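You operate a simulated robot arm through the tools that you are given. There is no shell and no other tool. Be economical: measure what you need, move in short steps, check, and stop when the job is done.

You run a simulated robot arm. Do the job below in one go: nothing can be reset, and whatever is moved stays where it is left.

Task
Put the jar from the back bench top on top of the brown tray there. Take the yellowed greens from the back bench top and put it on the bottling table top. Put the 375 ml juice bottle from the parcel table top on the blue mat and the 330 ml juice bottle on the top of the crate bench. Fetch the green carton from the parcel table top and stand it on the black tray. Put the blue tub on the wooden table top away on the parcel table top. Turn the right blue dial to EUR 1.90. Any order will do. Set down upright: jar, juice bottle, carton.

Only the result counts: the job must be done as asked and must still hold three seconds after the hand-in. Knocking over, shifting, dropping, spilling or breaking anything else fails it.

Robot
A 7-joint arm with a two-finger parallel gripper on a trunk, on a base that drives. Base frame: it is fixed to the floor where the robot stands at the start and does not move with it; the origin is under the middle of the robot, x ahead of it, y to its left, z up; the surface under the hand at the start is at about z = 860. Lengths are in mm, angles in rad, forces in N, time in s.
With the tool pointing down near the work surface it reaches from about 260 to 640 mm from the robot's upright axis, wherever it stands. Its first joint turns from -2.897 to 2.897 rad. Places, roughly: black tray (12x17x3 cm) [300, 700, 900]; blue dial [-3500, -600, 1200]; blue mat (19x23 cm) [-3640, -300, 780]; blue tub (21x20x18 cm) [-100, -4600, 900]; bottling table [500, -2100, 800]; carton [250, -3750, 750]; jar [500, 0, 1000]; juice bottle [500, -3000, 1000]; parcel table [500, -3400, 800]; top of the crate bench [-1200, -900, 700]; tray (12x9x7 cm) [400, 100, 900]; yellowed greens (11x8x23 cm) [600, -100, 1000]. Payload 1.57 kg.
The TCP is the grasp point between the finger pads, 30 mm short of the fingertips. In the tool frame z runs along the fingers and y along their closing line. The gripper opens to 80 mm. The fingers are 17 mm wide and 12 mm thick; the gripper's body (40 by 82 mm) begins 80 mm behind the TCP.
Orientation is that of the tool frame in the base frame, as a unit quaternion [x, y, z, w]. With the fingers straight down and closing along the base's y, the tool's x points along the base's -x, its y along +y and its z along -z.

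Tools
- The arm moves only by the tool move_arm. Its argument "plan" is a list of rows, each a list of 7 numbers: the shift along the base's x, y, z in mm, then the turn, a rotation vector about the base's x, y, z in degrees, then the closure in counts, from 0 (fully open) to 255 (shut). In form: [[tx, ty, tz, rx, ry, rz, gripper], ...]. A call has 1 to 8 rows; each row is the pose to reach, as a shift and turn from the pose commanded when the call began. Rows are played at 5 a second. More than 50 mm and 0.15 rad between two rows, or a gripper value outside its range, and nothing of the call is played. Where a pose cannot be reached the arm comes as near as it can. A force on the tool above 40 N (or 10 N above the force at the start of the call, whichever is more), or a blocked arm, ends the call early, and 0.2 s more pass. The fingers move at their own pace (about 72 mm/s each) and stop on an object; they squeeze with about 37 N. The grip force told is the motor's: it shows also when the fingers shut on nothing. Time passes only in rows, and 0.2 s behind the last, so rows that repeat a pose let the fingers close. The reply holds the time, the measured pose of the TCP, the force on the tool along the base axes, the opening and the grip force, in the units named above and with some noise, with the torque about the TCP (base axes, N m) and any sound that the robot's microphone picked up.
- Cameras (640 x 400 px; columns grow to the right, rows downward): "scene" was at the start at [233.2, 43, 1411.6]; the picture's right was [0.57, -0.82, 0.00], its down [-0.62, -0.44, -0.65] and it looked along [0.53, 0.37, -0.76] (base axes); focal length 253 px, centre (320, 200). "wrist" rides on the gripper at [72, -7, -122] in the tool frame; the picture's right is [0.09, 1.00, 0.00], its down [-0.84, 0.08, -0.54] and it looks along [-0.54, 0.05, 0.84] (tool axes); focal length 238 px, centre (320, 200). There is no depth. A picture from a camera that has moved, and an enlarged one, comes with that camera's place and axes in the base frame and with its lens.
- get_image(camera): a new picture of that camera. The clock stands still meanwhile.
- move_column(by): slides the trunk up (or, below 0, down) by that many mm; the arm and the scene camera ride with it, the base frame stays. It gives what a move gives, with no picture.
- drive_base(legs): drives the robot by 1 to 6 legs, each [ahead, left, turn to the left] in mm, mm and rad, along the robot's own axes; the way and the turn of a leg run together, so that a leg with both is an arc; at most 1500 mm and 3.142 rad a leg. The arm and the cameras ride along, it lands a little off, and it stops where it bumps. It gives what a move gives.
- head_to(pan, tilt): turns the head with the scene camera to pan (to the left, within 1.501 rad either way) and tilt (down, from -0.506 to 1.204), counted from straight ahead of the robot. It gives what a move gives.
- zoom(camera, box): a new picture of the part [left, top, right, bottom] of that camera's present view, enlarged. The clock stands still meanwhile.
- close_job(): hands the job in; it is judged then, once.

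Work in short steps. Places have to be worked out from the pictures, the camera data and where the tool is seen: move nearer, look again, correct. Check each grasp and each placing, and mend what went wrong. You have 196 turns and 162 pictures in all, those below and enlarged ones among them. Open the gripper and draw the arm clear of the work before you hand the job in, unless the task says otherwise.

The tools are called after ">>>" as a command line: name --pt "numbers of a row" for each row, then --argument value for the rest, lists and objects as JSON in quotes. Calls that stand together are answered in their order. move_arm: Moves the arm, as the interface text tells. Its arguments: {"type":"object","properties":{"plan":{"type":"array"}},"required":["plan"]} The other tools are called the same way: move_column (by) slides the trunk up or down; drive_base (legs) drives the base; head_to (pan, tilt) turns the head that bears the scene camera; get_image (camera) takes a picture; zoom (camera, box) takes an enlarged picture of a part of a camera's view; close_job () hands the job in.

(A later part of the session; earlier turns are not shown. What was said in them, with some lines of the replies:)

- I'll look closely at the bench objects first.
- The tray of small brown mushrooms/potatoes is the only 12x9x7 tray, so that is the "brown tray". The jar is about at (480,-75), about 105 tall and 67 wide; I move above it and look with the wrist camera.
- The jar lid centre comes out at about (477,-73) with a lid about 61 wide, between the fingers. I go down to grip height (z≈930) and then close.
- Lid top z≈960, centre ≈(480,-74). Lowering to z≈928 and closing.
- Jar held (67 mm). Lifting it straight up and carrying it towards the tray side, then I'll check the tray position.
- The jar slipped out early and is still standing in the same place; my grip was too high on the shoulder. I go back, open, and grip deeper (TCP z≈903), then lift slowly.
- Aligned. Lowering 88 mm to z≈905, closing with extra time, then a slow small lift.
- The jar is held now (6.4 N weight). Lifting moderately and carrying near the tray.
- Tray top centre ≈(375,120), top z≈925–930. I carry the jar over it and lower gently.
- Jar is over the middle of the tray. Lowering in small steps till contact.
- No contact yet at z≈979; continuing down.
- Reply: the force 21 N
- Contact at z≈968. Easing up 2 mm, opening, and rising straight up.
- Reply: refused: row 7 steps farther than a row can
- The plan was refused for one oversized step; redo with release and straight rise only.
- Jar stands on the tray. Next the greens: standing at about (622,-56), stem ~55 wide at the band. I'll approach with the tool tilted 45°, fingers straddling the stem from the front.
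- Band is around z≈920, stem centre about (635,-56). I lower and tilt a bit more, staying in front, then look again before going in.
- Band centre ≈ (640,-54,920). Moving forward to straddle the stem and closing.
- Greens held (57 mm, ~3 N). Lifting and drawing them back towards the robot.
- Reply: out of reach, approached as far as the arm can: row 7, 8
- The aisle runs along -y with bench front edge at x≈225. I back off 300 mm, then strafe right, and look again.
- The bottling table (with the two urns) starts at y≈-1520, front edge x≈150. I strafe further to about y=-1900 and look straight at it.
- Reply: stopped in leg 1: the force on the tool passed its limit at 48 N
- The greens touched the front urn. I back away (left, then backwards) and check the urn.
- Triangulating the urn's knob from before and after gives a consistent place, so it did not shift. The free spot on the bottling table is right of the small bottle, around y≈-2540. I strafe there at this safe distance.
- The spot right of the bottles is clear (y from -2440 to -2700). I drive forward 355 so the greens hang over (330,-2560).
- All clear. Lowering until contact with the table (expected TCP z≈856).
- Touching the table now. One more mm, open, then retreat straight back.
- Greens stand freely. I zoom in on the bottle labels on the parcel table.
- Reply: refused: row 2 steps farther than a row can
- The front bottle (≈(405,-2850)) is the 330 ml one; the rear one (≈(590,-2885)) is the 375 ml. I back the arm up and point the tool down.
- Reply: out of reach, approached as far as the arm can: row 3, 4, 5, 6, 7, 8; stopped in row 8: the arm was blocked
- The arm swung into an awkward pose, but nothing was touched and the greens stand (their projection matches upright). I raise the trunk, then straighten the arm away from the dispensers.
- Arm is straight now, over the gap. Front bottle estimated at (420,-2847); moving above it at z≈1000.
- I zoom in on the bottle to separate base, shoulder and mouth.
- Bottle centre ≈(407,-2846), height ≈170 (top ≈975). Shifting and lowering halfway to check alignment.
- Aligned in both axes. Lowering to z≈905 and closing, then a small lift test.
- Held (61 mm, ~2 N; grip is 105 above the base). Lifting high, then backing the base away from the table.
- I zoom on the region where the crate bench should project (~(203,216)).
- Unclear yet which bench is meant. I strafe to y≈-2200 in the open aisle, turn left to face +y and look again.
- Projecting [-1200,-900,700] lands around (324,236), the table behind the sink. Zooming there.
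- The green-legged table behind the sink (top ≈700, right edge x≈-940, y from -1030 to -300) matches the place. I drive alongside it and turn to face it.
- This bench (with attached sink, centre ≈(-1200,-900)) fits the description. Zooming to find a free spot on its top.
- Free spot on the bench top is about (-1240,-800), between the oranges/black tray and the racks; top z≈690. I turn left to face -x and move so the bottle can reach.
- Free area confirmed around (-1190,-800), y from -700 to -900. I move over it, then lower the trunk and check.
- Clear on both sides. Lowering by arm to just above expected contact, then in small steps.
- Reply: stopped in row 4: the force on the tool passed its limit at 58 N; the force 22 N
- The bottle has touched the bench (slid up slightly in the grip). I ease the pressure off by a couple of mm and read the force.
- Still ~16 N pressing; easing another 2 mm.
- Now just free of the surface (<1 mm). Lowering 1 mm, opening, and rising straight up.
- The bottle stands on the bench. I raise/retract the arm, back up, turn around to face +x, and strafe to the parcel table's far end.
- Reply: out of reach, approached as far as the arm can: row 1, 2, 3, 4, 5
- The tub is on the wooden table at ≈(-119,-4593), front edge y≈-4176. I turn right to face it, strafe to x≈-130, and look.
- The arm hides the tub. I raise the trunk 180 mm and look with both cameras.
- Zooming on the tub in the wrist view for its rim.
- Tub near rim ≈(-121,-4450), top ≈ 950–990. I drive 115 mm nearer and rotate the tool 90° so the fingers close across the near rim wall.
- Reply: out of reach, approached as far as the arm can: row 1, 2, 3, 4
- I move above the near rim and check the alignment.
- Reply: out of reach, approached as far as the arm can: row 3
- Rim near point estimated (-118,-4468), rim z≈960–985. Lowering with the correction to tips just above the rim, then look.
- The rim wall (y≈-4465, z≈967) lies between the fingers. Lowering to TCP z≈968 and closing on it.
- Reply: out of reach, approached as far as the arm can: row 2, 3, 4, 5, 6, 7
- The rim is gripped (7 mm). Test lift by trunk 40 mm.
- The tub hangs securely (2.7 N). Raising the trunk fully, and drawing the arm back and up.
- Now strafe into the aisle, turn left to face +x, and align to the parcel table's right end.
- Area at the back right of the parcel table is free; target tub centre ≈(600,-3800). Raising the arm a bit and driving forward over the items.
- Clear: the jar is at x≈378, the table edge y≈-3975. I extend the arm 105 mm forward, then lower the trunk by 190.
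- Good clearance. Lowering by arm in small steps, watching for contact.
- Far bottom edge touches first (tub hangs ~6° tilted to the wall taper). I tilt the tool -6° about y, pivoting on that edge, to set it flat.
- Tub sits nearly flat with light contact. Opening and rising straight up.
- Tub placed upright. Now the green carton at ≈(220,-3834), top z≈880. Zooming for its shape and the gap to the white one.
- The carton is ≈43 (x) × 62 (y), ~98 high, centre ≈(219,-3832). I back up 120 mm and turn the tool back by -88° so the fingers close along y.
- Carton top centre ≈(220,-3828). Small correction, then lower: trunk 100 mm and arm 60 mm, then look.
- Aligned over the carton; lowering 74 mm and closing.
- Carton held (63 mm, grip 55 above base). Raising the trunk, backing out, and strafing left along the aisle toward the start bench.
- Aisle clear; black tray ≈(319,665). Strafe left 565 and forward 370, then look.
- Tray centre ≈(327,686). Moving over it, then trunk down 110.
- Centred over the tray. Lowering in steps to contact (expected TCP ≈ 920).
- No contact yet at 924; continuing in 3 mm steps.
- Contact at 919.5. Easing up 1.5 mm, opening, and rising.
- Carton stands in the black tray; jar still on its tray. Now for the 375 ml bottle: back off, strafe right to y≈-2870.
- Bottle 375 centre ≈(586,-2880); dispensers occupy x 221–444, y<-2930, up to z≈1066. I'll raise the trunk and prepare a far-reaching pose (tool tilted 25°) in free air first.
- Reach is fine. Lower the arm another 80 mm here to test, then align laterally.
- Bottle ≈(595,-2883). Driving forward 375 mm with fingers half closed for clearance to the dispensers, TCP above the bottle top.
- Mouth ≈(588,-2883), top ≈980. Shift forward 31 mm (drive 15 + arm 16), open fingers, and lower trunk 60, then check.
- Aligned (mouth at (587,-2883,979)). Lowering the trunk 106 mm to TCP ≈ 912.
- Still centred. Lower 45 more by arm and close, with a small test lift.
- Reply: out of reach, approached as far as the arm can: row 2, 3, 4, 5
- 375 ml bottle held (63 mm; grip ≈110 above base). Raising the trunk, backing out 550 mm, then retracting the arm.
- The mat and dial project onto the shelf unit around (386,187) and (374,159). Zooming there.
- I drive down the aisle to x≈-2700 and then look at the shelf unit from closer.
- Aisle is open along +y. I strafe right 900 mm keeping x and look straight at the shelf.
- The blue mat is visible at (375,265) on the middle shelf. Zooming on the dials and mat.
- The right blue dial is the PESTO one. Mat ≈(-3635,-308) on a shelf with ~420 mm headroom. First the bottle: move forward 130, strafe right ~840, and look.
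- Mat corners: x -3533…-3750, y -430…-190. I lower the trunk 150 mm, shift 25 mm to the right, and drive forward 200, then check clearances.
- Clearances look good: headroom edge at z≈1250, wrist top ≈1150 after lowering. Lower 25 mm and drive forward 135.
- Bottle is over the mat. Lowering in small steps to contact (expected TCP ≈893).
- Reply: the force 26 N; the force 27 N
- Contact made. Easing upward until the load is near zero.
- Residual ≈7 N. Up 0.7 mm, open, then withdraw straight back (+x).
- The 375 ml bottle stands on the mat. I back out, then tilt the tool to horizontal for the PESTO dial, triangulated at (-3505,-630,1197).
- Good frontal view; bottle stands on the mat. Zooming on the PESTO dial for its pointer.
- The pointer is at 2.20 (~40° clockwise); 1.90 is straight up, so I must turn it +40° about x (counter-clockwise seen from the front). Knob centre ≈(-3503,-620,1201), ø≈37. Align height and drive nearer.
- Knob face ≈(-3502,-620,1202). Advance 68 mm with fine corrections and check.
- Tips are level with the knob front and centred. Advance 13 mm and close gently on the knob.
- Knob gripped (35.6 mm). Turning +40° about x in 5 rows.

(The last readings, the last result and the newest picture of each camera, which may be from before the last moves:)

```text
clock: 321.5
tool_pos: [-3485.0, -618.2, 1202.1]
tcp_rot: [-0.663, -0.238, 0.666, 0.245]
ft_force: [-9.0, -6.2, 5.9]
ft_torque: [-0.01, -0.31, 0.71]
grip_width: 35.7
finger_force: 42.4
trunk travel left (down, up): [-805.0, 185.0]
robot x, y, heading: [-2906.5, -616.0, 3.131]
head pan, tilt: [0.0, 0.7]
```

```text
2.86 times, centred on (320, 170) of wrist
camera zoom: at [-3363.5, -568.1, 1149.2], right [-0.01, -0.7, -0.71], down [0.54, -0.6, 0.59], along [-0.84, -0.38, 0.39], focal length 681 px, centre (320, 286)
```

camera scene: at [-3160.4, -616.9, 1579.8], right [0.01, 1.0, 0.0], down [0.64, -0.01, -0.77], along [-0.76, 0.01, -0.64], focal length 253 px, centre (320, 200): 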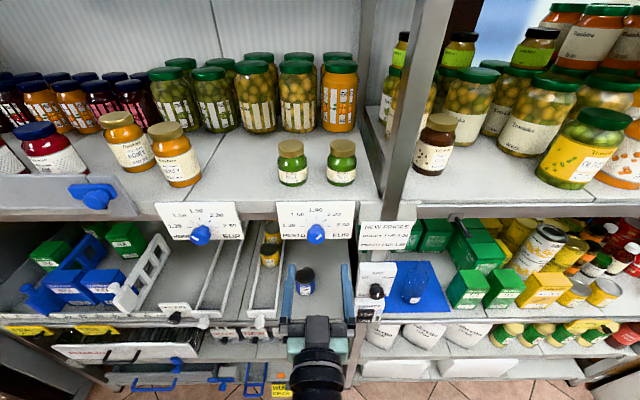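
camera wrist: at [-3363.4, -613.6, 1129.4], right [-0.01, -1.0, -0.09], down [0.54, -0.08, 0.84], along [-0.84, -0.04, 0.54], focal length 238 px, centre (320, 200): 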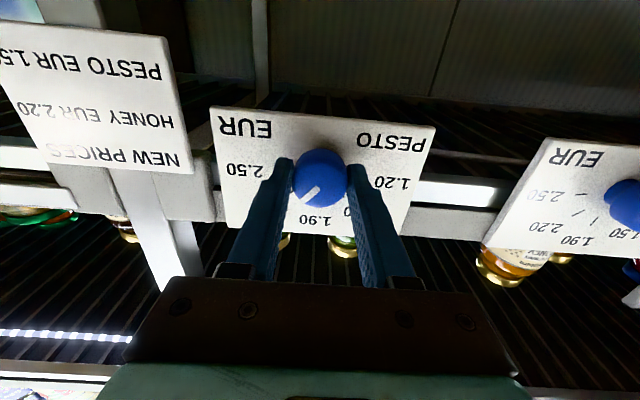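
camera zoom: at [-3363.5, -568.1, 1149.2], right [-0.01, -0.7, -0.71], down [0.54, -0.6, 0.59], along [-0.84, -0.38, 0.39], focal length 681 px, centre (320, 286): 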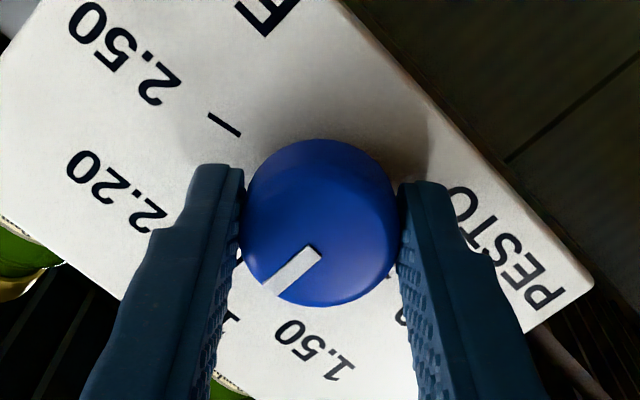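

The pointer points straight up at 1.90. Opening and withdrawing along +x, then inspecting.

>>> move_arm --pt "0 0 0 0 0 0 150" --pt "0 0 0 0 0 0 60" --pt "0 0 0 0 0 0 60" --pt "30 0 0 0 0 0 60" --pt "75 0 0 0 0 0 60"

>>> drive_base --legs '[[-200, 0, 0]]'

>>> zoom --camera "scene" --box '[270, 155, 370, 215]'

>>> get_image --camera "scene"

```text
clock: 322.7
tool_pos: [-3408.7, -619.2, 1200.0]
tcp_rot: [-0.664, -0.235, 0.666, 0.246]
ft_force: [-0.6, 0.5, -0.5]
ft_torque: [-0.03, -0.03, -0.01]
grip_width: 61.3
finger_force: 0.0
trunk travel left (down, up): [-805.0, 185.0]
robot x, y, heading: [-2906.2, -616.8, 3.126]
head pan, tilt: [0.0, 0.7]
```

```text
clock: 324.3
tool_pos: [-3210.4, -622.7, 1201.9]
tcp_rot: [-0.664, -0.237, 0.667, 0.243]
ft_force: [0.1, 0.7, 0.7]
ft_torque: [0.02, 0.01, 0.0]
grip_width: 61.2
finger_force: 0.1
trunk travel left (down, up): [-805.0, 185.0]
robot x, y, heading: [-2706.7, -622.2, 3.137]
head pan, tilt: [0.0, 0.7]
```

```text
6.40 times, centred on (320, 185) of scene
camera zoom: at [-2961.5, -619.6, 1579.8], right [0.01, 1.0, 0.0], down [0.64, -0.01, -0.77], along [-0.77, 0.01, -0.64], focal length 1618 px, centre (320, 296)
```

zoom: 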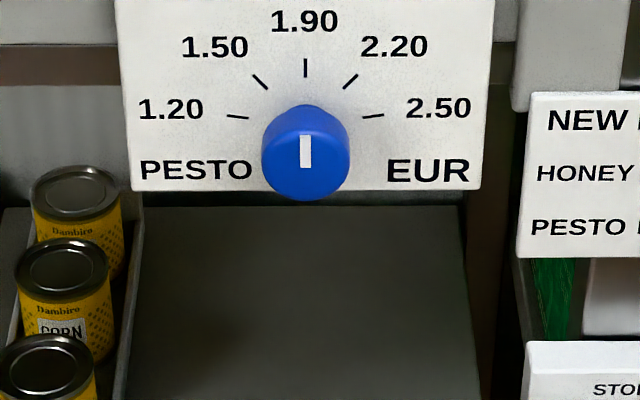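

```text
25 pictures are left
camera scene: at [-2961.5, -619.6, 1579.8], right [0.01, 1.0, 0.0], down [0.64, -0.01, -0.77], along [-0.77, 0.01, -0.64], focal length 253 px, centre (320, 200)
```

scene: 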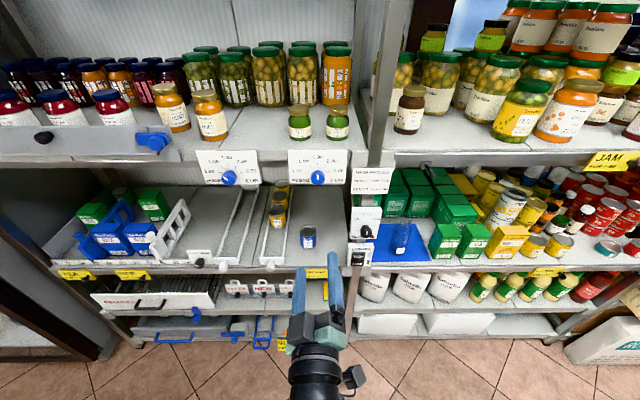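

Dial reads 1.90 and the bottle stands on the mat. Last: open the gripper fully, clear of everything, then hand in.

>>> move_arm --pt "10 0 0 0 0 0 0" --pt "20 0 0 0 0 0 0" --pt "20 0 0 0 0 0 0"

>>> zoom --camera "scene" --box '[340, 200, 460, 290]'

```text
clock: 325.1
tool_pos: [-3191.1, -621.4, 1201.7]
tcp_rot: [-0.664, -0.237, 0.666, 0.243]
ft_force: [0.1, 0.5, 0.3]
ft_torque: [-0.02, 0.0, 0.0]
grip_width: 79.9
finger_force: 0.1
trunk travel left (down, up): [-805.0, 185.0]
robot x, y, heading: [-2705.8, -621.9, 3.13]
head pan, tilt: [0.0, 0.7]
```

```text
4.44 times, centred on (400, 245) of scene
camera zoom: at [-2962.1, -619.6, 1579.7], right [0.01, 1.0, 0.0], down [0.64, -0.01, -0.76], along [-0.76, 0.01, -0.64], focal length 1124 px, centre (-36, 0)
```

zoom: 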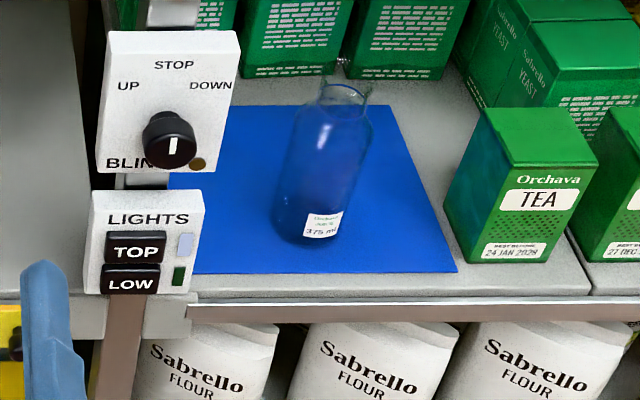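

The 375 ml bottle stands upright on the blue mat, every item is placed, and the arm is clear. Handing in.

>>> close_job

```text
The job is handed in.
```

I did every part of the job and handed it in:
- **Jar:** upright on the brown tray.
- **Yellowed greens:** standing on the bottling table top.
- **375 ml juice bottle:** upright on the blue mat.
- **330 ml juice bottle:** upright on the green-legged bench with the attached sink, which I took to be the crate bench from its given position; no label confirmed it.
- **Green carton:** upright in the black tray.
- **Blue tub:** on the parcel table top.
- **Right blue (PESTO) dial:** set to EUR 1.90.

While being carried, the greens bumped one of the urns on the bottling table at about 48 N. Its position before and after matched, so I believe it did not shift.
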